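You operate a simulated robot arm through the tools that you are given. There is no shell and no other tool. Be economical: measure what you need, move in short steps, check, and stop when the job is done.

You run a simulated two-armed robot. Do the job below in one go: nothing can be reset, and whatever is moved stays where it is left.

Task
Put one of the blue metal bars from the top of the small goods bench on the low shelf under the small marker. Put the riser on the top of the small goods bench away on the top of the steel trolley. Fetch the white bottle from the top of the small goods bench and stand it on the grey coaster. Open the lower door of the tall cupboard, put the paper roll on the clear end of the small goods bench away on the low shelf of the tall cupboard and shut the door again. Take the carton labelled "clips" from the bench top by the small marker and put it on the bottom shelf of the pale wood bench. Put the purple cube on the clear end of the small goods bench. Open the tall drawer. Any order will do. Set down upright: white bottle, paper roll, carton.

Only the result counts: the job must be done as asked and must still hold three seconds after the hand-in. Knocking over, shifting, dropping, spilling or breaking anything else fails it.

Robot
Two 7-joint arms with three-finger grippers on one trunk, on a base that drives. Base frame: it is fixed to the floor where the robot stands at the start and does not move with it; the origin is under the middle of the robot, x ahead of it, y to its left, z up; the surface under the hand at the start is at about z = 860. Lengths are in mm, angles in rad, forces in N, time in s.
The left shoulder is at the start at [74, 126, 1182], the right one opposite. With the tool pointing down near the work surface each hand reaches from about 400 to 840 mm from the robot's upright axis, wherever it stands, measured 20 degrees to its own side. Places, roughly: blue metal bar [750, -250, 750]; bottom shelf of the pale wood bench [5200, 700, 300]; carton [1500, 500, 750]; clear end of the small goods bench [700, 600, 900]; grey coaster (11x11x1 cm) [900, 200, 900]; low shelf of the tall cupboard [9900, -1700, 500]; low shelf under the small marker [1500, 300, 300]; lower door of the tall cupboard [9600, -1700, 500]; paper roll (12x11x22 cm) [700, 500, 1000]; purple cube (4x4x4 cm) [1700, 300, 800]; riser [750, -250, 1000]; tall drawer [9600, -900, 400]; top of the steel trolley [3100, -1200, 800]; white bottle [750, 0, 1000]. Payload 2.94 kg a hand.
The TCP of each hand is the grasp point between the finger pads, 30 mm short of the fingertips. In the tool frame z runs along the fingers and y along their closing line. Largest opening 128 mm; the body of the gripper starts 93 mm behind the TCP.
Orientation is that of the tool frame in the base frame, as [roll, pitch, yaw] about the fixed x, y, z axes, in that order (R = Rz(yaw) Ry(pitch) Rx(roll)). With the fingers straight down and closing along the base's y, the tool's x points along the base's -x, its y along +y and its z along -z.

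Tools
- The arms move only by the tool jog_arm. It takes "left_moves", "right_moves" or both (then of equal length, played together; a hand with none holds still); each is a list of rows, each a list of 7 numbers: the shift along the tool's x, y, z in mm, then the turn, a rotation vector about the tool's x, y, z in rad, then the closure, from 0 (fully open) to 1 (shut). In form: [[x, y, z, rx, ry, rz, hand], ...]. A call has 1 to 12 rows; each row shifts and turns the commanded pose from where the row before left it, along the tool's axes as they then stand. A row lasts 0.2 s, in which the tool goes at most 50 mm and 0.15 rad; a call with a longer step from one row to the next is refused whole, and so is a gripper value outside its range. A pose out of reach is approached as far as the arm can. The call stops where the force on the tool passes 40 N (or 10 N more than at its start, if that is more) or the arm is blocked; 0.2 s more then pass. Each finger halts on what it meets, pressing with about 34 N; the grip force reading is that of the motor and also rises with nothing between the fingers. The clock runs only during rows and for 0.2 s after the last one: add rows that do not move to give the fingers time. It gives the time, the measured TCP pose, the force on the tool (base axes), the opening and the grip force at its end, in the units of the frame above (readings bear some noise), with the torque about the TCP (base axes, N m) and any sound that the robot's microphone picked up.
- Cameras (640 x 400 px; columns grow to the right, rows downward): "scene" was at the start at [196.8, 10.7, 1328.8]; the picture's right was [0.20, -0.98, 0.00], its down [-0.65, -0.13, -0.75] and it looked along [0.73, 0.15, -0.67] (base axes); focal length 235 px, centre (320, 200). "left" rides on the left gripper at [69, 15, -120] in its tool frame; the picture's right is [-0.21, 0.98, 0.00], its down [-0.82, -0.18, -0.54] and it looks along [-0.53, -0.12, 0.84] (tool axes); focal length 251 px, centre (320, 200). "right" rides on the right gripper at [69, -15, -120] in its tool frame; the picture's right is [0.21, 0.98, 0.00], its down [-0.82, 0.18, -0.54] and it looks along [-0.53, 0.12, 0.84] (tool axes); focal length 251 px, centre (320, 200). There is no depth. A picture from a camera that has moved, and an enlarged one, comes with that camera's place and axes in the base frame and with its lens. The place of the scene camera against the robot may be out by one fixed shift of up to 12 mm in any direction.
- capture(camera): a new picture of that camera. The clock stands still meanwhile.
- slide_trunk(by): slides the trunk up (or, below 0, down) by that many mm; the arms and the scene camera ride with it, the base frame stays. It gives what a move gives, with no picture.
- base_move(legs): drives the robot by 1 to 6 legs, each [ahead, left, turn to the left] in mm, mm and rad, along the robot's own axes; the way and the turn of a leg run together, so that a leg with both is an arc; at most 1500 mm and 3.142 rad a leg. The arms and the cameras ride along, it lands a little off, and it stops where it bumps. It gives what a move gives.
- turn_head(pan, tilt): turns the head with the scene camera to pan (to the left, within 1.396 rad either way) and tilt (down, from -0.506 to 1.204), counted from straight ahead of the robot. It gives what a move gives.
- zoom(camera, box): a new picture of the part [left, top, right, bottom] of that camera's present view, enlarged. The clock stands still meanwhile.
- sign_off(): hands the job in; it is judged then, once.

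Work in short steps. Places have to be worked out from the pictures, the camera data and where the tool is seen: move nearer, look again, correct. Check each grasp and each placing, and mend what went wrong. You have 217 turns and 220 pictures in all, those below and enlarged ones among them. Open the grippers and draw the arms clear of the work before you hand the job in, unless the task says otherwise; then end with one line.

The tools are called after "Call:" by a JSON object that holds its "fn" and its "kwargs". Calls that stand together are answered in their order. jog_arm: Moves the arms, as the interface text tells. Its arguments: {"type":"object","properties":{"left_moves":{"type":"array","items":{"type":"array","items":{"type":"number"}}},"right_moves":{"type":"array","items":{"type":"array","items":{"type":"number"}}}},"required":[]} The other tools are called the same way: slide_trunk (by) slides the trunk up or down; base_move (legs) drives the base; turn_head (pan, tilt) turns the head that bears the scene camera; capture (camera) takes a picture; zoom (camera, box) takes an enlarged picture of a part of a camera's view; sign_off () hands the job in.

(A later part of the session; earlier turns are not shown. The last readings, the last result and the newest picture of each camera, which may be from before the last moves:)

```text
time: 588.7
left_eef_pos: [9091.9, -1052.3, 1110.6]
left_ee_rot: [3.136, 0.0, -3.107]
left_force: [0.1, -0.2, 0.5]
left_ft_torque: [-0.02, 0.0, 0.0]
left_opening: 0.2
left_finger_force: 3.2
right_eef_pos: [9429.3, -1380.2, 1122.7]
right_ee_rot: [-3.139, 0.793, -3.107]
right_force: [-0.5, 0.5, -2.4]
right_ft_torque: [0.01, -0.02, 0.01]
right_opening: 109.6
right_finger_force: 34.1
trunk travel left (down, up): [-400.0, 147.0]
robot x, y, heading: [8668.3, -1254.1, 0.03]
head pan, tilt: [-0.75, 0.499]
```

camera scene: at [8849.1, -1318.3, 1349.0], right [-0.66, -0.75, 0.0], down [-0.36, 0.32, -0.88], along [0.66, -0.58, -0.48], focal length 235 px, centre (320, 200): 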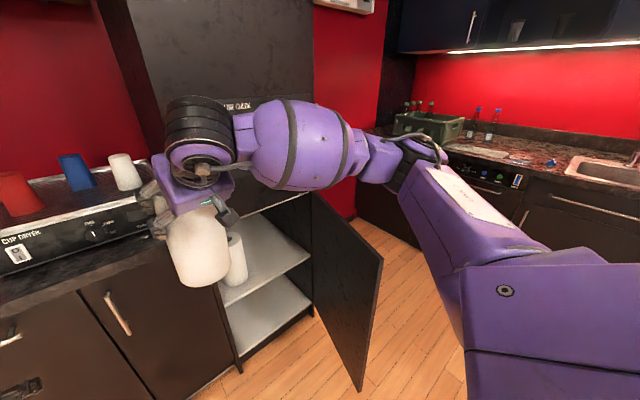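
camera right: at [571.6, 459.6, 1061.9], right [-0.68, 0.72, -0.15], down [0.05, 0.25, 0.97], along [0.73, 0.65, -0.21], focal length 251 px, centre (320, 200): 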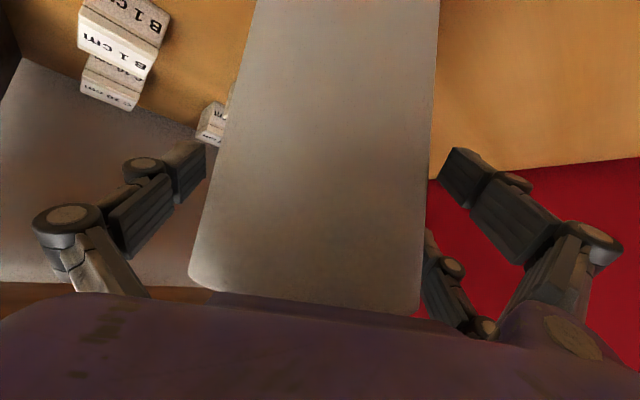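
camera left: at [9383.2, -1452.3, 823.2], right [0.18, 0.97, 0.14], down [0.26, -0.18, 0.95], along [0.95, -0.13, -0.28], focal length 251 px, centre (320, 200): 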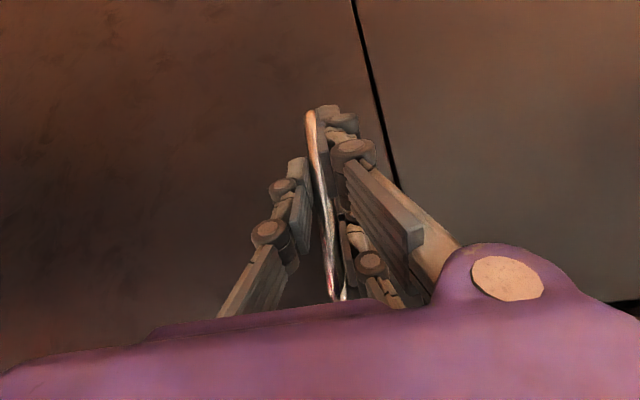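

Turning to heading −0.25, lining up, then lowering the roll to just above shelf height, in front of the open cupboard.

Call:
{"fn": "base_move", "kwargs": {"legs": [[0, 0, -0.28], [44, -64, 0]]}}

Call:
{"fn": "jog_arm", "kwargs": {"right_moves": [[31, 0, 30.7, 0, 0, 0, 1], [31, 0, 30.7, 0, 0, 0, 1], [31, 0, 30.7, 0, 0, 0, 1], [31, 0, 30.7, 0, 0, 0, 1], [31, 0, 30.7, 0, 0, 0, 1], [31, 0, 30.7, 0, 0, 0, 1], [31, 0, 30.7, 0, 0, 0, 1], [31, 0, 30.7, 0, 0, 0, 1]]}}

Call:
{"fn": "turn_head", "kwargs": {"pan": -0.2, "tilt": 0.65}}

Call:
{"fn": "capture", "kwargs": {"camera": "scene"}}

Call:
{"fn": "capture", "kwargs": {"camera": "right"}}

```text
time: 590.8
left_eef_pos: [9158.1, -1251.3, 1110.9]
left_ee_rot: [3.135, -0.001, 2.895]
left_force: [0.4, 1.0, -0.3]
left_ft_torque: [0.01, 0.01, -0.02]
left_opening: 0.2
left_finger_force: 3.0
right_eef_pos: [9391.7, -1659.4, 1122.6]
right_ee_rot: [-3.14, 0.791, 2.897]
right_force: [-0.1, 0.3, -1.0]
right_ft_torque: [0.01, 0.05, -0.02]
right_opening: 109.2
right_finger_force: 34.0
trunk travel left (down, up): [-400.0, 147.0]
robot x, y, heading: [8694.5, -1327.3, -0.246]
head pan, tilt: [-0.75, 0.499]
```

```text
time: 592.6
left_eef_pos: [9159.3, -1251.6, 1110.1]
left_ee_rot: [3.136, -0.001, 2.895]
left_force: [0.6, 0.5, -0.4]
left_ft_torque: [0.02, 0.04, 0.01]
left_opening: 0.0
left_finger_force: 3.2
right_eef_pos: [9390.0, -1662.1, 772.2]
right_ee_rot: [-3.139, 0.79, 2.897]
right_force: [0.2, 0.0, 0.0]
right_ft_torque: [0.03, 0.08, 0.0]
right_opening: 109.2
right_finger_force: 34.4
trunk travel left (down, up): [-400.0, 147.0]
robot x, y, heading: [8692.3, -1328.7, -0.254]
head pan, tilt: [-0.75, 0.499]
```

```text
time: 593.6
left_eef_pos: [9157.7, -1252.4, 1110.1]
left_ee_rot: [3.135, -0.001, 2.895]
left_force: [0.2, -1.1, -0.5]
left_ft_torque: [0.02, -0.01, 0.0]
left_opening: 0.0
left_finger_force: 2.8
right_eef_pos: [9390.2, -1662.5, 773.7]
right_ee_rot: [-3.141, 0.79, 2.898]
right_force: [-0.8, 0.0, -2.4]
right_ft_torque: [-0.01, -0.02, 0.01]
right_opening: 109.4
right_finger_force: 34.2
trunk travel left (down, up): [-400.0, 147.0]
robot x, y, heading: [8689.3, -1331.2, -0.254]
head pan, tilt: [-0.201, 0.649]
```

```text
50 pictures are left
camera scene: at [8881.2, -1400.5, 1335.6], right [-0.44, -0.9, 0.0], down [-0.54, 0.26, -0.8], along [0.72, -0.35, -0.6], focal length 235 px, centre (320, 200)
```

scene: 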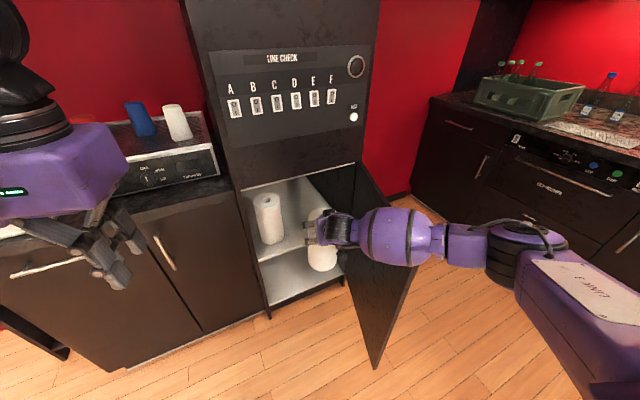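

```text
49 pictures are left
camera right: at [9257.2, -1643.6, 808.1], right [0.09, 0.98, -0.15], down [0.23, 0.13, 0.96], along [0.97, -0.12, -0.22], focal length 251 px, centre (320, 200)
```

right: 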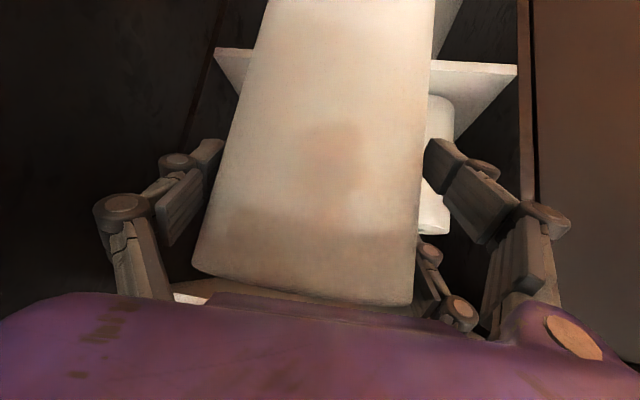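

Clear view: shelf at z≈527, other roll left. Lowering 33 mm more and driving 200 mm in.

Call:
{"fn": "jog_arm", "kwargs": {"right_moves": [[23.5, 0, 23.2, 0, 0, 0, 1], [0, 0, 0, 0, 0, 0, 1]]}}

Call:
{"fn": "base_move", "kwargs": {"legs": [[200, 0, 0]]}}

Call:
{"fn": "capture", "kwargs": {"camera": "scene"}}

Call:
{"fn": "capture", "kwargs": {"camera": "right"}}

```text
time: 594.2
left_eef_pos: [9157.4, -1251.3, 1110.0]
left_ee_rot: [3.134, 0.001, 2.893]
left_force: [-1.3, -1.1, 0.0]
left_ft_torque: [0.0, -0.03, 0.02]
left_opening: 0.0
left_finger_force: 3.1
right_eef_pos: [9392.2, -1661.6, 740.2]
right_ee_rot: [-3.141, 0.793, 2.897]
right_force: [0.4, -0.3, -1.2]
right_ft_torque: [-0.02, 0.03, -0.01]
right_opening: 109.5
right_finger_force: 33.9
trunk travel left (down, up): [-400.0, 147.0]
robot x, y, heading: [8693.4, -1324.9, -0.251]
head pan, tilt: [-0.201, 0.649]
```

```text
time: 595.8
left_eef_pos: [9349.5, -1299.3, 1110.2]
left_ee_rot: [3.135, 0.0, 2.896]
left_force: [0.8, 0.4, 0.7]
left_ft_torque: [-0.02, 0.01, 0.0]
left_opening: 0.2
left_finger_force: 2.6
right_eef_pos: [9580.1, -1709.6, 738.7]
right_ee_rot: [-3.141, 0.791, 2.898]
right_force: [-0.3, 0.0, -2.2]
right_ft_torque: [-0.02, 0.03, -0.04]
right_opening: 109.8
right_finger_force: 34.0
trunk travel left (down, up): [-400.0, 147.0]
robot x, y, heading: [8879.5, -1378.5, -0.248]
head pan, tilt: [-0.201, 0.649]
```

```text
48 pictures are left
camera scene: at [9071.8, -1449.2, 1335.5], right [-0.44, -0.9, 0.0], down [-0.54, 0.26, -0.8], along [0.72, -0.35, -0.6], focal length 235 px, centre (320, 200)
```

scene: 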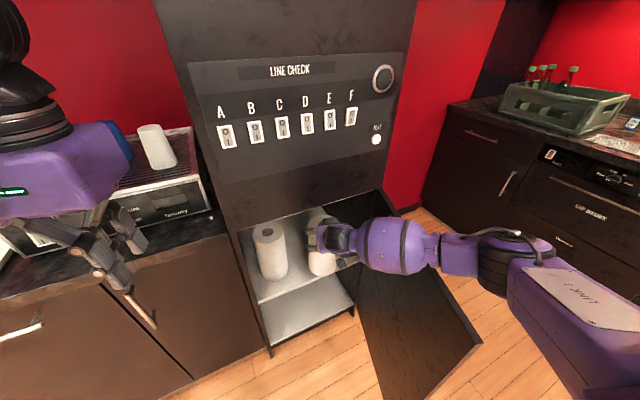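

```text
47 pictures are left
camera right: at [9448.2, -1692.0, 774.9], right [0.09, 0.98, -0.15], down [0.23, 0.13, 0.96], along [0.97, -0.12, -0.22], focal length 251 px, centre (320, 200)
```

right: 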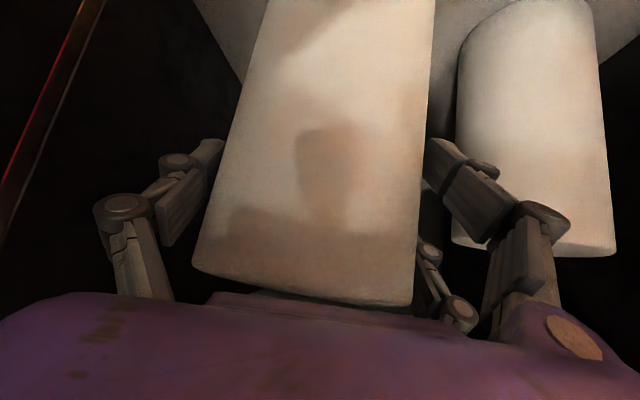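

Clear on all sides. Driving 105 mm further in.

Call:
{"fn": "base_move", "kwargs": {"legs": [[105, 0, 0]]}}

Call:
{"fn": "capture", "kwargs": {"camera": "scene"}}

```text
time: 597.1
left_eef_pos: [9451.8, -1328.0, 1110.0]
left_ee_rot: [3.133, -0.001, 2.891]
left_force: [0.4, 0.0, 0.4]
left_ft_torque: [-0.03, -0.03, 0.0]
left_opening: 0.1
left_finger_force: 3.2
right_eef_pos: [9673.3, -1736.1, 728.7]
right_ee_rot: [-3.134, 0.773, 2.905]
right_force: [0.1, -1.0, -1.8]
right_ft_torque: [0.02, 0.03, -0.02]
right_opening: 109.6
right_finger_force: 34.1
trunk travel left (down, up): [-400.0, 147.0]
robot x, y, heading: [8979.4, -1404.2, -0.251]
head pan, tilt: [-0.201, 0.649]
stopped in leg 1: the robot was blocked; the commanded pose is now the measured one
```

```text
46 pictures are left
camera scene: at [9173.4, -1475.9, 1335.7], right [-0.44, -0.9, 0.0], down [-0.54, 0.27, -0.8], along [0.72, -0.35, -0.6], focal length 235 px, centre (320, 200)
```

scene: 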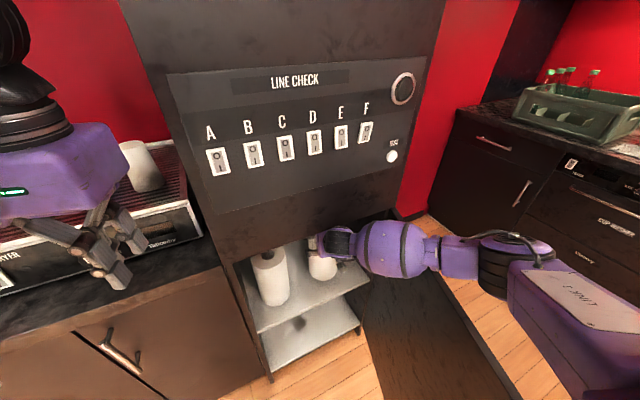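

The wrist touched the cupboard's upper frame; the roll is ~50 mm inside the shelf front, good enough. Easing back 12 mm and lowering.

Call:
{"fn": "base_move", "kwargs": {"legs": [[-12, 0, 0]]}}

Call:
{"fn": "jog_arm", "kwargs": {"right_moves": [[10, 0, 10, 0, -0.01, 0, 1], [7, 0, 7, 0, 0, 0, 1], [2.1, 0, 2.1, 0, 0, 0, 1], [0, 0, 0, 0, 0, 0, 1]]}}

```text
time: 597.9
left_eef_pos: [9441.1, -1325.2, 1110.0]
left_ee_rot: [3.134, -0.002, 2.892]
left_force: [-0.3, -0.5, -0.5]
left_ft_torque: [0.03, 0.0, -0.05]
left_opening: 0.0
left_finger_force: 2.9
right_eef_pos: [9663.4, -1733.2, 728.4]
right_ee_rot: [-3.133, 0.774, 2.904]
right_force: [0.8, -0.3, -1.5]
right_ft_torque: [0.03, 0.03, -0.03]
right_opening: 109.3
right_finger_force: 33.9
trunk travel left (down, up): [-400.0, 147.0]
robot x, y, heading: [8971.9, -1402.6, -0.256]
head pan, tilt: [-0.201, 0.649]
```

```text
time: 598.9
left_eef_pos: [9439.8, -1325.4, 1110.8]
left_ee_rot: [3.133, -0.001, 2.89]
left_force: [0.4, 0.2, 0.4]
left_ft_torque: [-0.03, -0.01, 0.01]
left_opening: 0.0
left_finger_force: 3.4
right_eef_pos: [9662.7, -1733.5, 701.1]
right_ee_rot: [-3.131, 0.782, 2.905]
right_force: [0.0, -0.4, -1.4]
right_ft_torque: [-0.05, 0.0, 0.0]
right_opening: 109.4
right_finger_force: 34.1
trunk travel left (down, up): [-400.0, 147.0]
robot x, y, heading: [8974.2, -1401.5, -0.254]
head pan, tilt: [-0.201, 0.649]
```

Now at z≈701; lowering in 2 mm steps.

Call:
{"fn": "jog_arm", "kwargs": {"right_moves": [[1.4, 0, 1.4, 0, 0, 0, 1], [1.4, 0, 1.4, 0, 0, 0, 1], [1.4, 0, 1.4, 0, 0, 0, 1], [0, 0, 0, 0, 0, 0, 1]]}}

```text
time: 599.9
left_eef_pos: [9439.9, -1325.6, 1110.5]
left_ee_rot: [3.136, 0.0, 2.891]
left_force: [-0.1, 0.3, 0.8]
left_ft_torque: [0.01, 0.03, 0.01]
left_opening: 0.0
left_finger_force: 2.9
right_eef_pos: [9661.6, -1732.1, 695.6]
right_ee_rot: [-3.133, 0.784, 2.905]
right_force: [-0.8, -0.3, -1.9]
right_ft_torque: [-0.02, -0.01, -0.01]
right_opening: 109.3
right_finger_force: 34.2
trunk travel left (down, up): [-400.0, 147.0]
robot x, y, heading: [8969.3, -1399.9, -0.246]
head pan, tilt: [-0.201, 0.649]
```

Call:
{"fn": "jog_arm", "kwargs": {"right_moves": [[1.4, 0, 1.4, 0, 0, 0, 1], [1.4, 0, 1.4, 0, 0, 0, 1], [1.4, 0, 1.4, 0, 0, 0, 1], [1.4, 0, 1.4, 0, 0, 0, 1], [0, 0, 0, 0, 0, 0, 1]]}}

Call:
{"fn": "zoom", "kwargs": {"camera": "scene", "box": [220, 210, 400, 380]}}

```text
time: 601.1
left_eef_pos: [9439.0, -1324.3, 1109.7]
left_ee_rot: [3.134, -0.001, 2.893]
left_force: [0.2, -0.2, 0.7]
left_ft_torque: [-0.01, -0.01, 0.0]
left_opening: 0.0
left_finger_force: 3.4
right_eef_pos: [9663.0, -1733.2, 690.8]
right_ee_rot: [-3.133, 0.787, 2.907]
right_force: [-1.0, 1.0, 12.9]
right_ft_torque: [-0.2, 0.69, -0.07]
right_opening: 109.3
right_finger_force: 33.5
trunk travel left (down, up): [-400.0, 147.0]
robot x, y, heading: [8971.6, -1401.5, -0.255]
head pan, tilt: [-0.201, 0.649]
```

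```text
2.35 times, centred on (310, 295) of scene
camera zoom: at [9160.7, -1472.3, 1336.0], right [-0.44, -0.9, 0.0], down [-0.54, 0.27, -0.8], along [0.72, -0.35, -0.6], focal length 552 px, centre (344, -24)
```

zoom: 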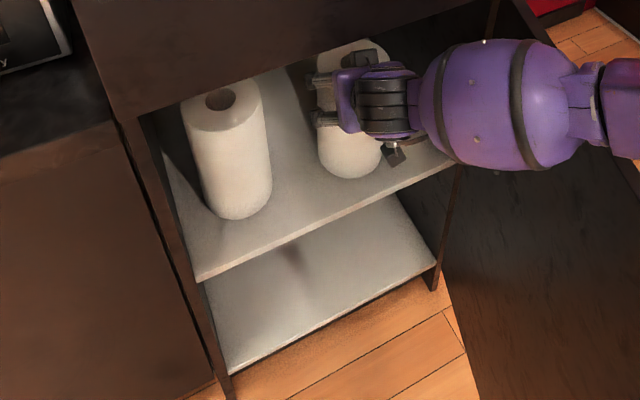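

Contact. Opening fully and then backing out 300 mm.

Call:
{"fn": "jog_arm", "kwargs": {"right_moves": [[0, 0, 0, 0, 0, 0, 0.1], [0, 0, 0, 0, 0, 0, 0], [0, 0, 0, 0, 0, 0, 0], [0, 0, 0, 0, 0, 0, 0]]}}

Call:
{"fn": "base_move", "kwargs": {"legs": [[-130, 0, 0]]}}

Call:
{"fn": "capture", "kwargs": {"camera": "scene"}}

```text
time: 602.1
left_eef_pos: [9439.0, -1325.5, 1110.1]
left_ee_rot: [3.134, -0.001, 2.89]
left_force: [0.5, 0.1, -0.2]
left_ft_torque: [0.01, -0.03, 0.02]
left_opening: 0.0
left_finger_force: 3.1
right_eef_pos: [9661.9, -1733.3, 687.8]
right_ee_rot: [-3.132, 0.783, 2.904]
right_force: [-0.5, 0.6, -0.5]
right_ft_torque: [0.0, -0.01, 0.0]
right_opening: 128.0
right_finger_force: 0.0
trunk travel left (down, up): [-400.0, 147.0]
robot x, y, heading: [8971.0, -1403.0, -0.259]
head pan, tilt: [-0.201, 0.649]
```

```text
time: 603.4
left_eef_pos: [9312.0, -1292.4, 1108.9]
left_ee_rot: [3.136, -0.002, 2.892]
left_force: [-0.7, 0.1, 0.3]
left_ft_torque: [0.01, -0.03, 0.05]
left_opening: 0.0
left_finger_force: 2.6
right_eef_pos: [9535.0, -1701.4, 687.9]
right_ee_rot: [-3.133, 0.784, 2.904]
right_force: [-0.2, -0.5, 0.4]
right_ft_torque: [-0.02, -0.04, 0.03]
right_opening: 128.0
right_finger_force: 0.1
trunk travel left (down, up): [-400.0, 147.0]
robot x, y, heading: [8847.5, -1370.0, -0.257]
head pan, tilt: [-0.201, 0.649]
```

```text
44 pictures are left
camera scene: at [9035.3, -1440.2, 1335.6], right [-0.44, -0.9, 0.0], down [-0.54, 0.27, -0.8], along [0.72, -0.35, -0.6], focal length 235 px, centre (320, 200)
```

scene: 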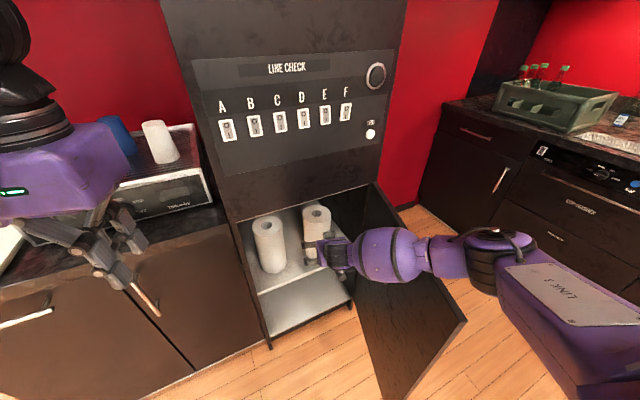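

Both rolls stand on the shelf. Now closing the door: backing off, squaring up, and moving the right hand round to the outer side of the door.

Call:
{"fn": "base_move", "kwargs": {"legs": [[-350, 0, 0], [0, 0, 0.257], [-210, 0, 0], [0, -570, 0]]}}

Call:
{"fn": "jog_arm", "kwargs": {"right_moves": [[0, 0, 0, 0, 0, 0, 0.5], [0, 0, 0, 0, 0, 0, 1], [0, 0, 0, 0, 0, 0, 1], [0, 0, 0, 0, 0, 0, 1]]}}

Call:
{"fn": "turn_head", "kwargs": {"pan": 0.0, "tilt": 0.5}}

Call:
{"fn": "capture", "kwargs": {"camera": "scene"}}

```text
time: 612.9
left_eef_pos: [8727.0, -1661.2, 1109.8]
left_ee_rot: [3.135, -0.001, -3.139]
left_force: [-0.2, 1.4, -1.3]
left_ft_torque: [-0.01, -0.03, -0.02]
left_opening: 0.0
left_finger_force: 2.9
right_eef_pos: [9045.6, -1999.4, 687.9]
right_ee_rot: [-3.132, 0.784, -3.126]
right_force: [-0.5, 0.5, -0.2]
right_ft_torque: [0.0, 0.0, 0.0]
right_opening: 128.2
right_finger_force: 0.0
trunk travel left (down, up): [-400.0, 147.0]
robot x, y, heading: [8294.8, -1849.6, -0.003]
head pan, tilt: [-0.201, 0.649]
```

```text
time: 613.9
left_eef_pos: [8726.3, -1660.8, 1110.1]
left_ee_rot: [3.134, -0.003, -3.139]
left_force: [-0.4, 0.0, 0.7]
left_ft_torque: [-0.01, 0.0, 0.03]
left_opening: 0.1
left_finger_force: 2.7
right_eef_pos: [9045.4, -2001.2, 688.0]
right_ee_rot: [-3.133, 0.782, -3.126]
right_force: [0.2, -0.3, -1.0]
right_ft_torque: [0.04, 0.0, 0.02]
right_opening: 0.0
right_finger_force: 4.4
trunk travel left (down, up): [-400.0, 147.0]
robot x, y, heading: [8295.5, -1852.6, -0.002]
head pan, tilt: [-0.201, 0.649]
```

```text
time: 614.6
left_eef_pos: [8726.4, -1661.8, 1109.5]
left_ee_rot: [3.134, -0.003, -3.14]
left_force: [-0.6, -0.2, -0.1]
left_ft_torque: [-0.01, 0.0, 0.01]
left_opening: 0.0
left_finger_force: 2.5
right_eef_pos: [9044.9, -2000.4, 689.1]
right_ee_rot: [-3.133, 0.785, -3.126]
right_force: [0.3, -0.1, -0.9]
right_ft_torque: [0.0, -0.02, -0.03]
right_opening: 0.0
right_finger_force: 3.3
trunk travel left (down, up): [-400.0, 147.0]
robot x, y, heading: [8295.2, -1848.8, 0.0]
head pan, tilt: [0.0, 0.499]
```

```text
43 pictures are left
camera scene: at [8500.2, -1857.2, 1349.0], right [0.0, -1.0, 0.0], down [-0.48, 0.0, -0.88], along [0.88, 0.0, -0.48], focal length 235 px, centre (320, 200)
```

scene: 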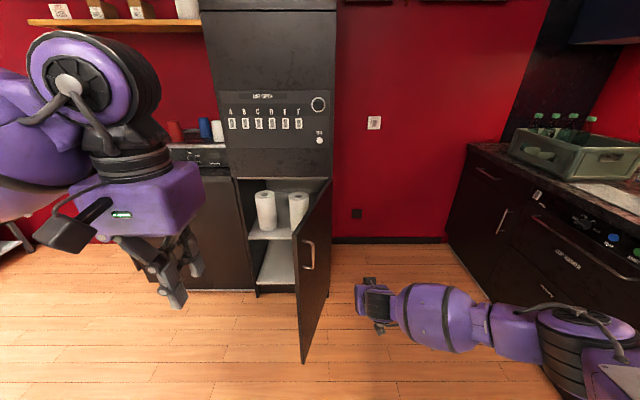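

The hand is on the outer side of the door. Going forward 190 mm, then sweeping left to push the door.

Call:
{"fn": "base_move", "kwargs": {"legs": [[190, 0, 0], [0, 330, 0]]}}

Call:
{"fn": "capture", "kwargs": {"camera": "scene"}}

```text
time: 619.2
left_eef_pos: [8919.7, -1325.7, 1109.8]
left_ee_rot: [3.136, -0.002, 3.139]
left_force: [0.4, -0.2, -0.2]
left_ft_torque: [-0.02, -0.03, 0.01]
left_opening: 0.0
left_finger_force: 3.0
right_eef_pos: [9235.6, -1669.4, 688.1]
right_ee_rot: [-3.133, 0.783, -3.13]
right_force: [0.5, 0.2, 0.6]
right_ft_torque: [-0.02, -0.01, -0.03]
right_opening: 0.0
right_finger_force: 2.8
trunk travel left (down, up): [-400.0, 147.0]
robot x, y, heading: [8484.7, -1516.2, -0.008]
head pan, tilt: [0.0, 0.499]
```

```text
42 pictures are left
camera scene: at [8691.9, -1522.9, 1349.0], right [-0.01, -1.0, 0.0], down [-0.48, 0.0, -0.88], along [0.88, -0.01, -0.48], focal length 235 px, centre (320, 200)
```

scene: 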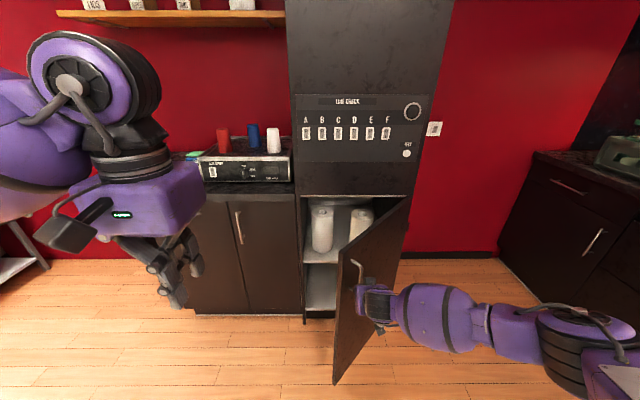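

The door is following. Now pushing forward.

Call:
{"fn": "base_move", "kwargs": {"legs": [[150, 0, 0]]}}

Call:
{"fn": "capture", "kwargs": {"camera": "scene"}}

```text
time: 620.6
left_eef_pos: [9068.9, -1327.7, 1108.9]
left_ee_rot: [3.134, -0.003, 3.141]
left_force: [0.4, 0.3, -0.1]
left_ft_torque: [-0.05, 0.06, 0.0]
left_opening: 0.0
left_finger_force: 3.0
right_eef_pos: [9386.0, -1669.7, 688.3]
right_ee_rot: [-3.133, 0.785, -3.132]
right_force: [-0.2, 0.2, 0.6]
right_ft_torque: [-0.02, 0.0, -0.01]
right_opening: 0.0
right_finger_force: 3.1
trunk travel left (down, up): [-400.0, 147.0]
robot x, y, heading: [8637.0, -1516.0, -0.006]
head pan, tilt: [0.0, 0.499]
```

```text
41 pictures are left
camera scene: at [8841.1, -1523.6, 1349.0], right [-0.01, -1.0, 0.0], down [-0.48, 0.0, -0.88], along [0.88, 0.0, -0.48], focal length 235 px, centre (320, 200)
```

scene: 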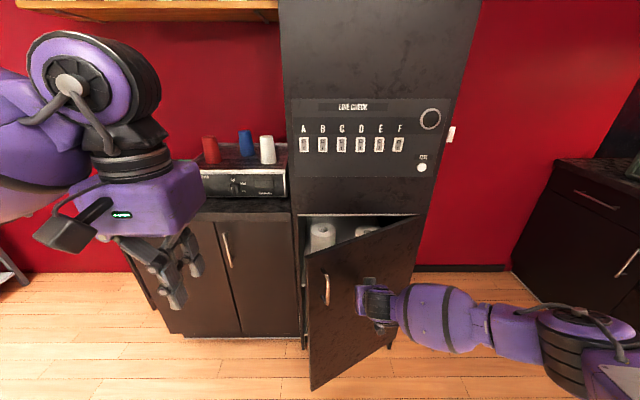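

Closing well. Pushing 130 mm more.

Call:
{"fn": "base_move", "kwargs": {"legs": [[132, 0, 0]]}}

Call:
{"fn": "capture", "kwargs": {"camera": "scene"}}

```text
time: 621.9
left_eef_pos: [9198.3, -1330.0, 1110.5]
left_ee_rot: [3.134, 0.001, 3.141]
left_force: [1.5, 0.3, -0.8]
left_ft_torque: [-0.01, 0.01, 0.01]
left_opening: 0.1
left_finger_force: 3.0
right_eef_pos: [9514.1, -1670.6, 687.5]
right_ee_rot: [-3.132, 0.783, -3.131]
right_force: [-0.6, -0.3, -1.0]
right_ft_torque: [0.0, -0.01, 0.01]
right_opening: 0.0
right_finger_force: 3.3
trunk travel left (down, up): [-400.0, 147.0]
robot x, y, heading: [8763.8, -1515.9, -0.006]
head pan, tilt: [0.0, 0.499]
```

```text
40 pictures are left
camera scene: at [8970.5, -1524.4, 1349.0], right [-0.01, -1.0, 0.0], down [-0.48, 0.0, -0.88], along [0.88, 0.0, -0.48], focal length 235 px, centre (320, 200)
```

scene: 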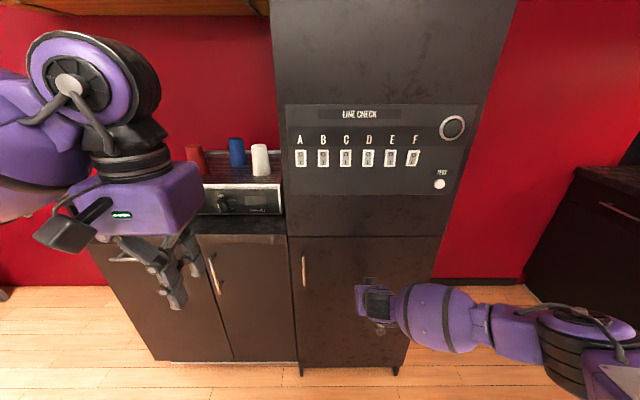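

Nearly shut; a gentle final push with the arm.

Call:
{"fn": "jog_arm", "kwargs": {"right_moves": [[-5.6, 0, 5.7, 0, 0, 0, 1], [-5.6, 0, 5.7, 0, 0, 0, 1], [-5.6, 0, 5.7, 0, 0, 0, 1], [-5.6, 0, 5.7, 0, 0, 0, 1]]}}

Call:
{"fn": "zoom", "kwargs": {"camera": "scene", "box": [260, 80, 460, 390]}}

```text
time: 622.6
left_eef_pos: [9195.9, -1330.3, 1111.4]
left_ee_rot: [3.135, 0.001, 3.138]
left_force: [0.5, 0.0, -0.2]
left_ft_torque: [0.07, 0.03, 0.0]
left_opening: 0.2
left_finger_force: 3.2
right_eef_pos: [9524.6, -1668.3, 684.4]
right_ee_rot: [-3.137, 0.776, -3.131]
right_force: [-22.6, 0.7, 11.7]
right_ft_torque: [-0.06, -0.79, -0.27]
right_opening: 0.3
right_finger_force: 2.9
trunk travel left (down, up): [-400.0, 147.0]
robot x, y, heading: [8763.2, -1518.9, -0.006]
head pan, tilt: [0.0, 0.499]
stopped in row 3 (right hand): the force on the tool passed its limit at 50 N (the readings are from after the stop); the commanded pose is now the measured one
```

```text
1.29 times, centred on (360, 235) of scene
camera zoom: at [8966.8, -1524.5, 1349.5], right [-0.01, -1.0, 0.0], down [-0.48, 0.0, -0.88], along [0.88, -0.01, -0.48], focal length 303 px, centre (268, 155)
```

zoom: 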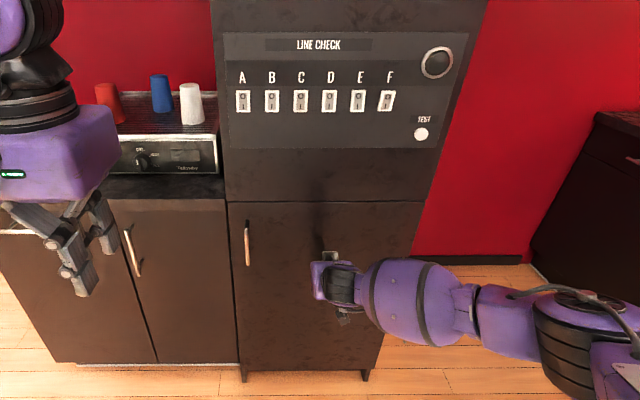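

Door is shut. I zoom on the switch panel to check whether the roll's earlier touch changed anything.

Call:
{"fn": "zoom", "kwargs": {"camera": "scene", "box": [280, 100, 480, 200]}}

```text
3.20 times, centred on (380, 150) of scene
camera zoom: at [8966.8, -1524.5, 1349.5], right [-0.01, -1.0, 0.0], down [-0.48, 0.0, -0.88], along [0.88, -0.01, -0.48], focal length 751 px, centre (128, 360)
```

zoom: 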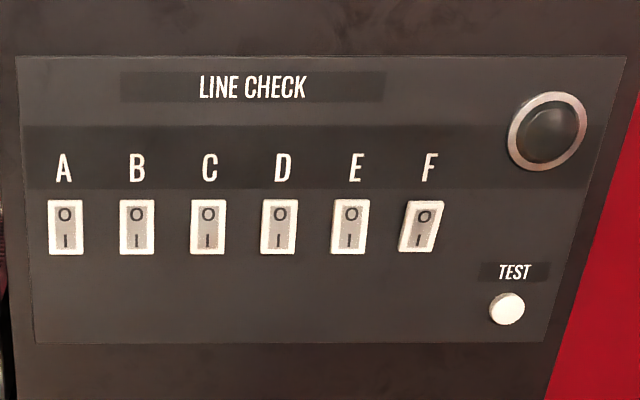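

Panel looks unchanged. Next the tall drawer (horizontal handle at its top). Backing off and re-posing: right hand up and upright, left hand turned 90°.

Call:
{"fn": "base_move", "kwargs": {"legs": [[-280, 0, 0], [0, 330, 0]]}}

Call:
{"fn": "jog_arm", "kwargs": {"left_moves": [[-20, 0, 10, 0, 0, -0.143, 0.3], [0, 0, 0, 0, 0, -0.143, 0.3], [0, 0, 0, 0, 0, -0.143, 0.3], [0, 0, 0, 0, 0, -0.143, 0.3], [0, 0, 0, 0, 0, -0.143, 0.3], [0, 0, 0, 0, 0, -0.143, 0.3], [0, 0, 0, 0, 0, -0.143, 0.3], [0, 0, 0, 0, 0, -0.143, 0.3], [0, 0, 0, 0, 0, -0.143, 0.3], [0, 0, 0, 0, 0, -0.143, 0.3], [0, 0, 0, 0, 0, -0.141, 0.3], [0, 0, 0, 0, 0, 0, 0.3]], "right_moves": [[0, 0, 0, 0, 0.131, 0, 0], [0, 0, 0, 0, 0.131, 0, 0], [0, 0, 0, 0, 0.131, 0, 0], [0, 0, 0, 0, 0.131, 0, 0], [0, 0, 0, 0, 0.131, 0, 0], [0, 0, 0, 0, 0.131, 0, 0], [30, 0, -38, 0, 0, 0, 0], [30, 0, -38, 0, 0, 0, 0], [30, 0, -38, 0, 0, 0, 0], [30, 0, -38, 0, 0, 0, 0], [30, 0, -38, 0, 0, 0, 0], [30, 0, -38, 0, 0, 0, 0]]}}

Call:
{"fn": "capture", "kwargs": {"camera": "scene"}}

```text
time: 627.7
left_eef_pos: [8916.1, -990.9, 1108.9]
left_ee_rot: [3.134, 0.0, 3.141]
left_force: [-0.4, 0.0, 0.8]
left_ft_torque: [0.0, 0.01, 0.01]
left_opening: 0.0
left_finger_force: 3.5
right_eef_pos: [9247.4, -1331.4, 684.0]
right_ee_rot: [-3.133, 0.776, -3.131]
right_force: [-0.5, 0.1, 0.5]
right_ft_torque: [0.04, -0.01, -0.02]
right_opening: 0.0
right_finger_force: 2.9
trunk travel left (down, up): [-400.0, 147.0]
robot x, y, heading: [8482.9, -1178.8, -0.009]
head pan, tilt: [0.0, 0.499]
```

```text
time: 630.3
left_eef_pos: [8936.6, -991.8, 1099.4]
left_ee_rot: [-3.141, 0.006, -1.571]
left_force: [0.1, 0.2, -1.0]
left_ft_torque: [-0.02, -0.02, -0.02]
left_opening: 89.6
left_finger_force: 0.2
right_eef_pos: [9048.5, -1334.0, 916.7]
right_ee_rot: [-3.137, -0.01, -3.137]
right_force: [-1.0, 0.7, -0.2]
right_ft_torque: [0.03, 0.0, 0.02]
right_opening: 128.0
right_finger_force: 0.0
right hand out of reach, approached as far as the arm can: row 6
trunk travel left (down, up): [-400.0, 147.0]
robot x, y, heading: [8485.3, -1180.9, -0.004]
head pan, tilt: [0.0, 0.499]
```

```text
37 pictures are left
camera scene: at [8687.4, -1186.7, 1349.2], right [-0.01, -1.0, 0.0], down [-0.48, 0.0, -0.88], along [0.88, 0.0, -0.48], focal length 235 px, centre (320, 200)
```

scene: 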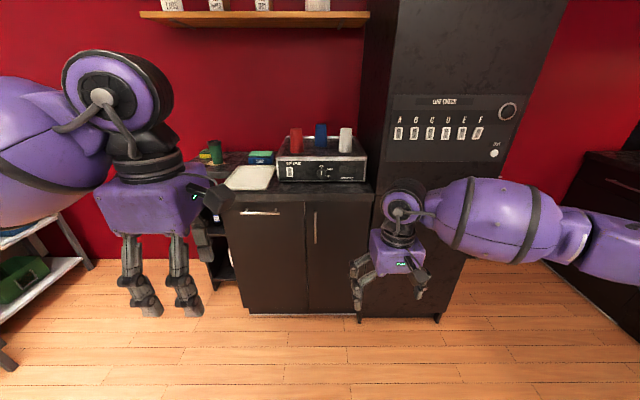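

Handle ≈[9515,-941,843]. Extending the left hand forward/down and tilting it toward the handle.

Call:
{"fn": "jog_arm", "kwargs": {"left_moves": [[-10, -36, 30, 0, 0, 0, 0.4], [-10, -36, 30, 0, 0, 0, 0.4], [-10, -36, 30, 0, 0, 0, 0.4], [-10, -36, 30, 0, 0, 0, 0.4], [-10, -36, 30, 0, 0, 0, 0.4], [0, 0, 0, 0.14, 0, 0, 0.4], [0, 0, 0, 0.14, 0, 0, 0.4], [0, 0, 0, 0.14, 0, 0, 0.4], [0, 0, 0, 0.14, 0, 0, 0.4], [0, 0, 0, 0.14, 0, 0, 0.4], [0, 0, 0, 0.14, 0, 0, 0.4], [0, 0, 0, 0, 0, 0, 0.4]]}}

Call:
{"fn": "capture", "kwargs": {"camera": "left"}}

Call:
{"fn": "capture", "kwargs": {"camera": "scene"}}

```text
time: 632.9
left_eef_pos: [9117.7, -940.9, 949.1]
left_ee_rot: [-2.301, 0.008, -1.573]
left_force: [0.0, -0.2, 0.5]
left_ft_torque: [-0.03, 0.03, -0.02]
left_opening: 76.5
left_finger_force: 0.1
right_eef_pos: [9050.9, -1334.9, 914.1]
right_ee_rot: [-3.138, -0.012, -3.135]
right_force: [-0.3, -0.3, 0.2]
right_ft_torque: [0.01, 0.02, 0.04]
right_opening: 128.0
right_finger_force: 0.0
trunk travel left (down, up): [-400.0, 147.0]
robot x, y, heading: [8486.1, -1179.3, -0.007]
head pan, tilt: [0.0, 0.499]
```

```text
36 pictures are left
camera left: at [9016.9, -1010.6, 1018.3], right [-0.65, 0.22, -0.73], down [-0.28, 0.82, 0.5], along [0.71, 0.53, -0.47], focal length 251 px, centre (320, 200)
```

left: 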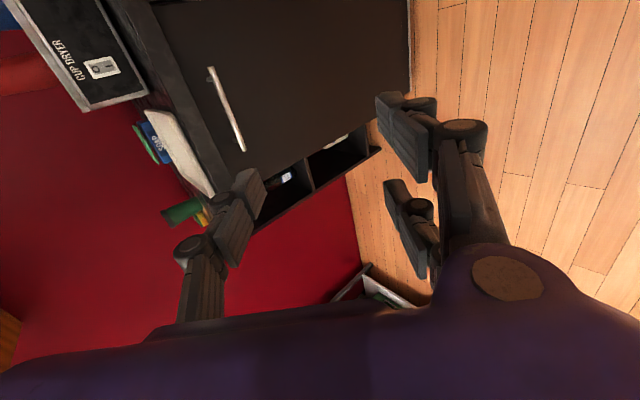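

```text
35 pictures are left
camera scene: at [8689.0, -1186.7, 1349.0], right [-0.01, -1.0, 0.0], down [-0.48, 0.0, -0.88], along [0.88, 0.0, -0.48], focal length 235 px, centre (320, 200)
```

scene: 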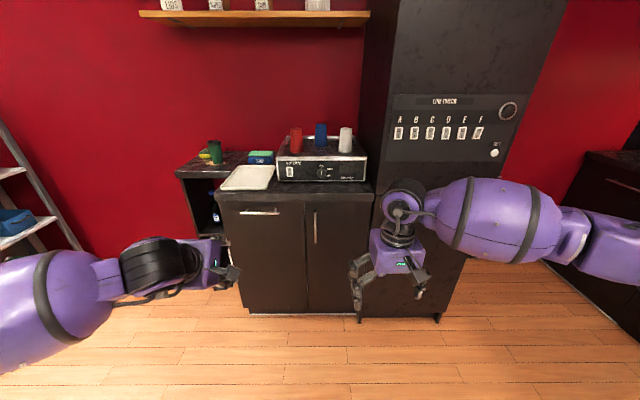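

Handle triangulated at [9535,-935,832]. I move the left hand forward and tilt it to nearly horizontal so that its fingers close vertically.

Call:
{"fn": "jog_arm", "kwargs": {"left_moves": [[0, -6.4, 44.7, 0, 0, 0, 0.5], [0, -6.4, 44.7, 0, 0, 0, 0.5], [0, -6.4, 44.7, 0, 0, 0, 0.5], [0, -6.4, 44.7, 0, 0, 0, 0.5], [0, 0, 0, 0.122, 0, 0, 0.5], [0, 0, 0, 0.122, 0, 0, 0.5], [0, 0, 0, 0.122, 0, 0, 0.5], [0, 0, 0, 0.122, 0, 0, 0.5], [0, 0, 0, 0.122, 0, 0, 0.5], [0, 0, 0, 0, 0, 0, 0.5]]}}

Call:
{"fn": "capture", "kwargs": {"camera": "left"}}

```text
time: 635.1
left_eef_pos: [9265.7, -939.8, 849.5]
left_ee_rot: [-2.181, 0.006, -1.572]
left_force: [0.2, 1.2, -0.5]
left_ft_torque: [0.01, -0.01, 0.0]
left_opening: 63.9
left_finger_force: 0.0
left hand out of reach, approached as far as the arm can: row 6, 7, 8, 9
right_eef_pos: [9050.8, -1333.2, 915.9]
right_ee_rot: [-3.139, -0.012, -3.134]
right_force: [0.5, -0.5, 0.0]
right_ft_torque: [0.01, 0.0, 0.02]
right_opening: 128.1
right_finger_force: 0.1
trunk travel left (down, up): [-400.0, 147.0]
robot x, y, heading: [8482.9, -1179.5, -0.003]
head pan, tilt: [0.0, 0.499]
```

```text
34 pictures are left
camera left: at [9158.4, -1008.7, 904.6], right [-0.56, 0.22, -0.8], down [-0.34, 0.82, 0.46], along [0.76, 0.53, -0.38], focal length 251 px, centre (320, 200)
```

left: 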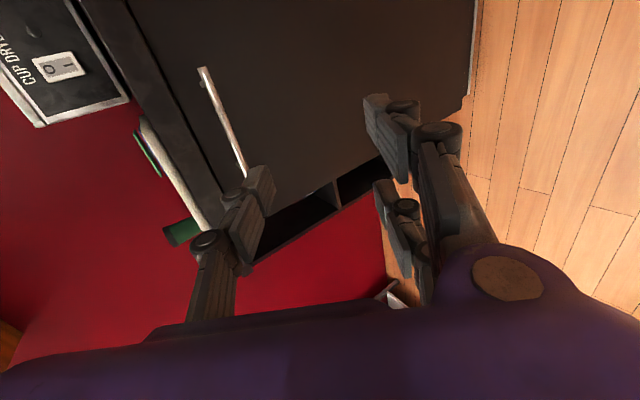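

Tilt is limited to ~0.96 rad here, still usable. Driving 195 mm closer and re-measuring.

Call:
{"fn": "base_move", "kwargs": {"legs": [[195, 0, 0]]}}

Call:
{"fn": "jog_arm", "kwargs": {"left_moves": [[0, 0, 0, 0, 0, 0, 0.69], [0, 0, 0, 0, 0, 0, 0.69]]}}

Call:
{"fn": "capture", "kwargs": {"camera": "left"}}

Call:
{"fn": "zoom", "kwargs": {"camera": "scene", "box": [160, 160, 340, 300]}}

```text
time: 636.7
left_eef_pos: [9458.2, -939.0, 848.0]
left_ee_rot: [-2.182, 0.006, -1.574]
left_force: [0.3, -0.3, -0.1]
left_ft_torque: [0.03, 0.0, 0.01]
left_opening: 64.0
left_finger_force: 0.1
right_eef_pos: [9242.5, -1333.4, 914.5]
right_ee_rot: [-3.139, -0.013, -3.133]
right_force: [-0.2, 1.0, -0.6]
right_ft_torque: [0.0, 0.0, 0.04]
right_opening: 127.9
right_finger_force: 0.0
trunk travel left (down, up): [-400.0, 147.0]
robot x, y, heading: [8675.4, -1181.0, -0.002]
head pan, tilt: [0.0, 0.499]
```

```text
time: 637.3
left_eef_pos: [9457.5, -938.0, 848.9]
left_ee_rot: [-2.182, 0.006, -1.572]
left_force: [0.1, 0.2, 0.5]
left_ft_torque: [-0.02, 0.0, 0.04]
left_opening: 39.6
left_finger_force: 0.1
right_eef_pos: [9243.4, -1333.8, 914.0]
right_ee_rot: [-3.138, -0.012, -3.133]
right_force: [-0.4, 0.4, 0.1]
right_ft_torque: [-0.01, -0.04, -0.03]
right_opening: 128.0
right_finger_force: 0.0
trunk travel left (down, up): [-400.0, 147.0]
robot x, y, heading: [8673.0, -1181.6, 0.0]
head pan, tilt: [0.0, 0.499]
```

```text
33 pictures are left
camera left: at [9350.4, -1008.7, 904.2], right [-0.56, 0.22, -0.8], down [-0.34, 0.82, 0.46], along [0.76, 0.53, -0.38], focal length 251 px, centre (320, 200)
```

left: 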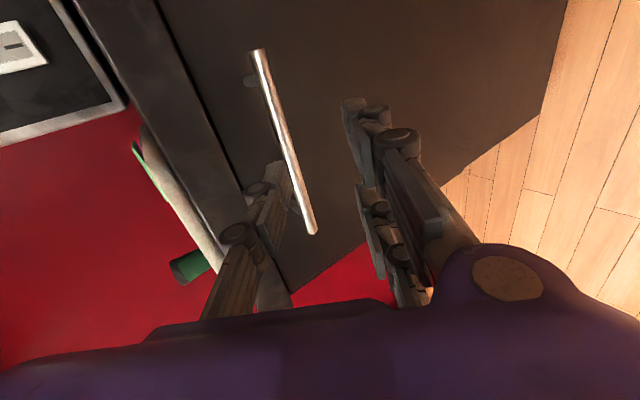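

```text
2.86 times, centred on (250, 230) of scene
camera zoom: at [8881.1, -1187.1, 1348.9], right [0.0, -1.0, 0.0], down [-0.48, 0.0, -0.88], along [0.88, 0.0, -0.48], focal length 670 px, centre (520, 114)
```

zoom: 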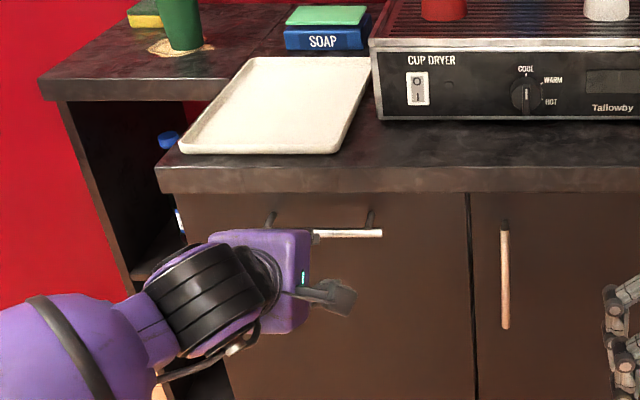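

Measured handle line at x≈9535, z≈830. Aligning and advancing so that the bar enters between the fingers.

Call:
{"fn": "jog_arm", "kwargs": {"left_moves": [[0, -14.5, 0, 0, 0, 0, 0.69], [0, -14.4, 0, 0, 0, 0, 0.69], [0, 0, 20, 0, 0, 0, 0.69], [0, 0, 20, 0, 0, 0, 0.69], [0, 0, 12, 0, 0, 0, 0.69], [0, 0, 0, 0, 0, 0, 0.69]]}}

Call:
{"fn": "capture", "kwargs": {"camera": "left"}}

```text
time: 638.7
left_eef_pos: [9516.3, -940.1, 843.7]
left_ee_rot: [-2.178, 0.009, -1.572]
left_force: [-1.1, -0.5, -0.4]
left_ft_torque: [-0.02, -0.01, 0.02]
left_opening: 39.7
left_finger_force: 0.1
right_eef_pos: [9243.2, -1333.8, 914.4]
right_ee_rot: [-3.14, -0.014, -3.132]
right_force: [-0.3, -0.9, 0.8]
right_ft_torque: [0.0, -0.01, -0.01]
right_opening: 128.1
right_finger_force: 0.1
trunk travel left (down, up): [-400.0, 147.0]
robot x, y, heading: [8673.8, -1181.0, -0.006]
head pan, tilt: [0.0, 0.499]
```

```text
31 pictures are left
camera left: at [9409.4, -1009.8, 898.4], right [-0.56, 0.22, -0.8], down [-0.34, 0.82, 0.46], along [0.76, 0.53, -0.38], focal length 251 px, centre (320, 200)
```

left: 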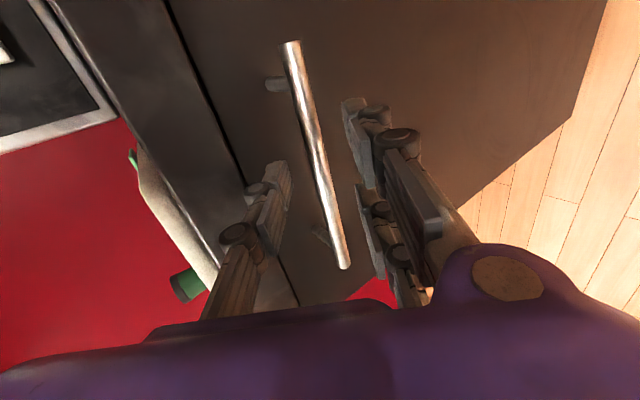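

The bar lies between the fingers. Closing.

Call:
{"fn": "jog_arm", "kwargs": {"left_moves": [[0, 0, 2, 0, 0, 0, 0.85], [0, 0, 0, 0, 0, 0, 1], [0, 0, 0, 0, 0, 0, 1], [0, 0, 0, 0, 0, 0, 1]]}}

Call:
{"fn": "capture", "kwargs": {"camera": "left"}}

```text
time: 639.7
left_eef_pos: [9518.8, -939.0, 841.5]
left_ee_rot: [-2.181, 0.007, -1.573]
left_force: [-0.5, 0.6, 0.1]
left_ft_torque: [0.02, -0.04, 0.03]
left_opening: 0.0
left_finger_force: 2.9
right_eef_pos: [9242.3, -1333.5, 915.1]
right_ee_rot: [-3.138, -0.011, -3.132]
right_force: [0.3, -1.1, 0.4]
right_ft_torque: [-0.01, 0.02, 0.02]
right_opening: 127.8
right_finger_force: 0.0
trunk travel left (down, up): [-400.0, 147.0]
robot x, y, heading: [8675.7, -1179.5, -0.002]
head pan, tilt: [0.0, 0.499]
```

```text
30 pictures are left
camera left: at [9411.3, -1009.5, 897.6], right [-0.56, 0.22, -0.8], down [-0.34, 0.82, 0.46], along [0.76, 0.53, -0.38], focal length 251 px, centre (320, 200)
```

left: 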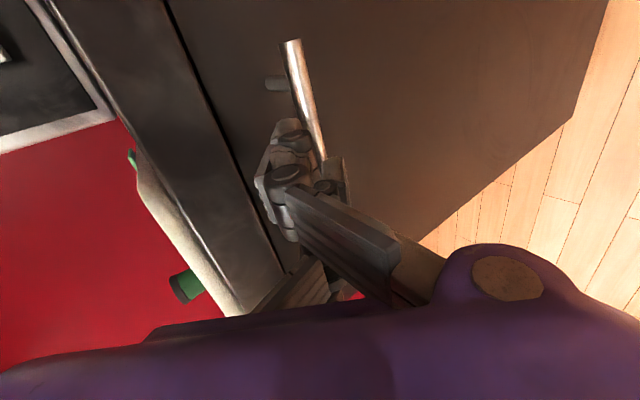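

The bar is a bit deeper than reached. Reopening and advancing 22 mm further.

Call:
{"fn": "jog_arm", "kwargs": {"left_moves": [[0, 0, -6, 0, 0, 0, 0.69], [0, 0, 0, 0, 0, 0, 0.69], [0, 0, 10, 0, 0, 0, 0.69], [0, 0, 10, 0, 0, 0, 0.69], [0, 0, 8, 0, 0, 0, 0.69], [0, 0, 0, 0, 0, 0, 0.69]]}}

Call:
{"fn": "capture", "kwargs": {"camera": "left"}}

```text
time: 641.1
left_eef_pos: [9536.8, -939.2, 828.7]
left_ee_rot: [-2.179, 0.007, -1.573]
left_force: [-0.6, -0.4, -0.2]
left_ft_torque: [0.03, 0.0, -0.02]
left_opening: 40.0
left_finger_force: 0.1
right_eef_pos: [9241.7, -1334.2, 915.8]
right_ee_rot: [-3.139, -0.012, -3.133]
right_force: [-0.1, 0.1, 0.3]
right_ft_torque: [0.01, 0.03, 0.02]
right_opening: 127.8
right_finger_force: 0.0
trunk travel left (down, up): [-400.0, 147.0]
robot x, y, heading: [8675.4, -1177.6, -0.006]
head pan, tilt: [0.0, 0.499]
```

```text
29 pictures are left
camera left: at [9428.8, -1008.8, 884.8], right [-0.56, 0.22, -0.8], down [-0.34, 0.82, 0.46], along [0.76, 0.53, -0.38], focal length 251 px, centre (320, 200)
```

left: 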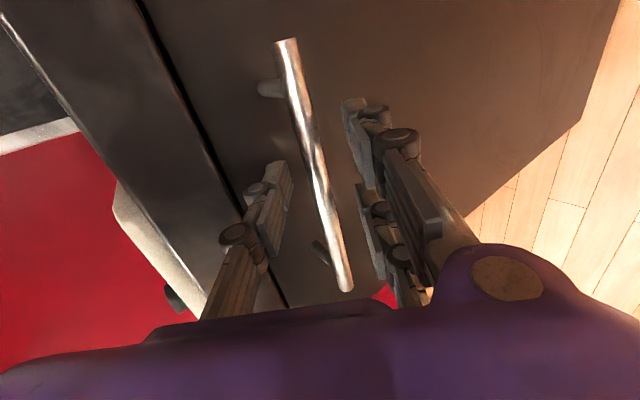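

Bar should now be ~20 mm past the TCP, inside the fingers. Advancing 5 mm and closing.

Call:
{"fn": "jog_arm", "kwargs": {"left_moves": [[0, -4, 5, 0, 0, 0, 0.69], [0, 0, 0, 0, 0, 0, 0.85], [0, 0, 0, 0, 0, 0, 1], [0, 0, 0, 0, 0, 0, 1], [0, 0, 0, 0, 0, 0, 1]]}}

Call:
{"fn": "capture", "kwargs": {"camera": "left"}}

```text
time: 642.3
left_eef_pos: [9542.2, -938.4, 826.4]
left_ee_rot: [-2.186, 0.004, -1.571]
left_force: [-12.0, -3.3, -14.6]
left_ft_torque: [-1.18, 0.11, 0.84]
left_opening: 10.7
left_finger_force: 37.7
right_eef_pos: [9243.9, -1333.7, 914.6]
right_ee_rot: [-3.136, -0.014, -3.133]
right_force: [0.8, -0.5, -0.3]
right_ft_torque: [-0.02, 0.01, 0.0]
right_opening: 127.8
right_finger_force: 0.0
trunk travel left (down, up): [-400.0, 147.0]
robot x, y, heading: [8673.1, -1181.5, -0.01]
head pan, tilt: [0.0, 0.499]
```

```text
28 pictures are left
camera left: at [9434.5, -1009.0, 882.5], right [-0.56, 0.22, -0.8], down [-0.34, 0.82, 0.46], along [0.75, 0.53, -0.39], focal length 251 px, centre (320, 200)
```

left: 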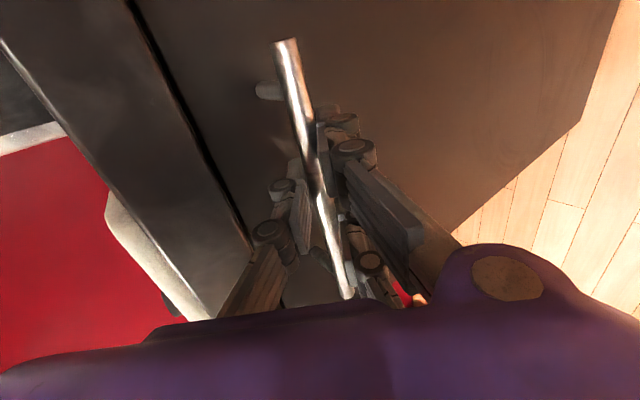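

Handle gripped (10.7 mm). Pulling back 150 mm.

Call:
{"fn": "base_move", "kwargs": {"legs": [[-150, 0, 0]]}}

Call:
{"fn": "capture", "kwargs": {"camera": "scene"}}

```text
time: 643.7
left_eef_pos: [9397.0, -940.4, 825.6]
left_ee_rot: [-2.184, 0.007, -1.575]
left_force: [0.3, -4.4, -24.1]
left_ft_torque: [-1.2, -0.01, 1.05]
left_opening: 10.8
left_finger_force: 38.2
right_eef_pos: [9096.9, -1334.3, 913.6]
right_ee_rot: [-3.135, -0.013, -3.137]
right_force: [-0.2, 0.8, -0.8]
right_ft_torque: [0.02, -0.01, -0.02]
right_opening: 127.6
right_finger_force: 0.0
trunk travel left (down, up): [-400.0, 147.0]
robot x, y, heading: [8525.5, -1181.2, -0.006]
head pan, tilt: [0.0, 0.499]
```

```text
27 pictures are left
camera scene: at [8735.6, -1186.2, 1348.5], right [-0.01, -1.0, 0.0], down [-0.48, 0.0, -0.88], along [0.88, -0.01, -0.48], focal length 235 px, centre (320, 200)
```

scene: 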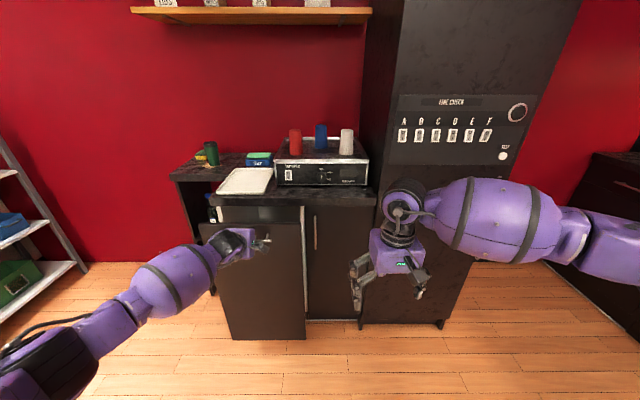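

The tall drawer slides out. Pulling another 220 mm.

Call:
{"fn": "base_move", "kwargs": {"legs": [[-220, 0, 0]]}}

Call:
{"fn": "capture", "kwargs": {"camera": "scene"}}

```text
time: 645.3
left_eef_pos: [9177.2, -939.0, 825.6]
left_ee_rot: [-2.186, 0.005, -1.573]
left_force: [0.6, -19.3, -19.0]
left_ft_torque: [-1.1, 0.02, 0.6]
left_opening: 10.6
left_finger_force: 37.9
right_eef_pos: [8878.3, -1332.8, 913.5]
right_ee_rot: [-3.139, -0.014, -3.133]
right_force: [0.5, -0.6, 0.8]
right_ft_torque: [0.0, -0.04, -0.02]
right_opening: 128.2
right_finger_force: 0.0
trunk travel left (down, up): [-400.0, 147.0]
robot x, y, heading: [8307.6, -1177.0, -0.001]
head pan, tilt: [0.0, 0.499]
```

```text
26 pictures are left
camera scene: at [8517.4, -1186.7, 1348.6], right [0.0, -1.0, 0.0], down [-0.48, 0.0, -0.88], along [0.88, 0.0, -0.48], focal length 235 px, centre (320, 200)
```

scene: 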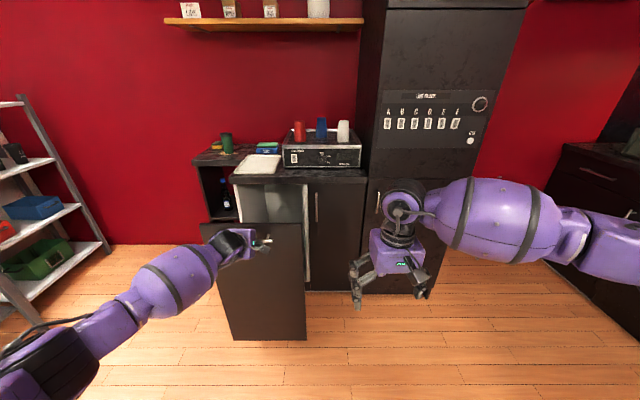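

Drawer out by ~365 mm. Pulling 80 mm more to be sure it's well open.

Call:
{"fn": "base_move", "kwargs": {"legs": [[-80, 0, 0]]}}

```text
time: 646.4
left_eef_pos: [9097.8, -939.9, 827.2]
left_ee_rot: [-2.186, 0.001, -1.572]
left_force: [0.4, -3.6, -8.3]
left_ft_torque: [-0.98, -0.12, 0.55]
left_opening: 10.5
left_finger_force: 37.5
right_eef_pos: [8798.0, -1332.0, 913.8]
right_ee_rot: [-3.136, -0.012, -3.132]
right_force: [-0.3, -0.6, -0.2]
right_ft_torque: [0.0, 0.01, -0.02]
right_opening: 128.1
right_finger_force: 0.0
trunk travel left (down, up): [-400.0, 147.0]
robot x, y, heading: [8227.0, -1181.8, -0.005]
head pan, tilt: [0.0, 0.499]
```

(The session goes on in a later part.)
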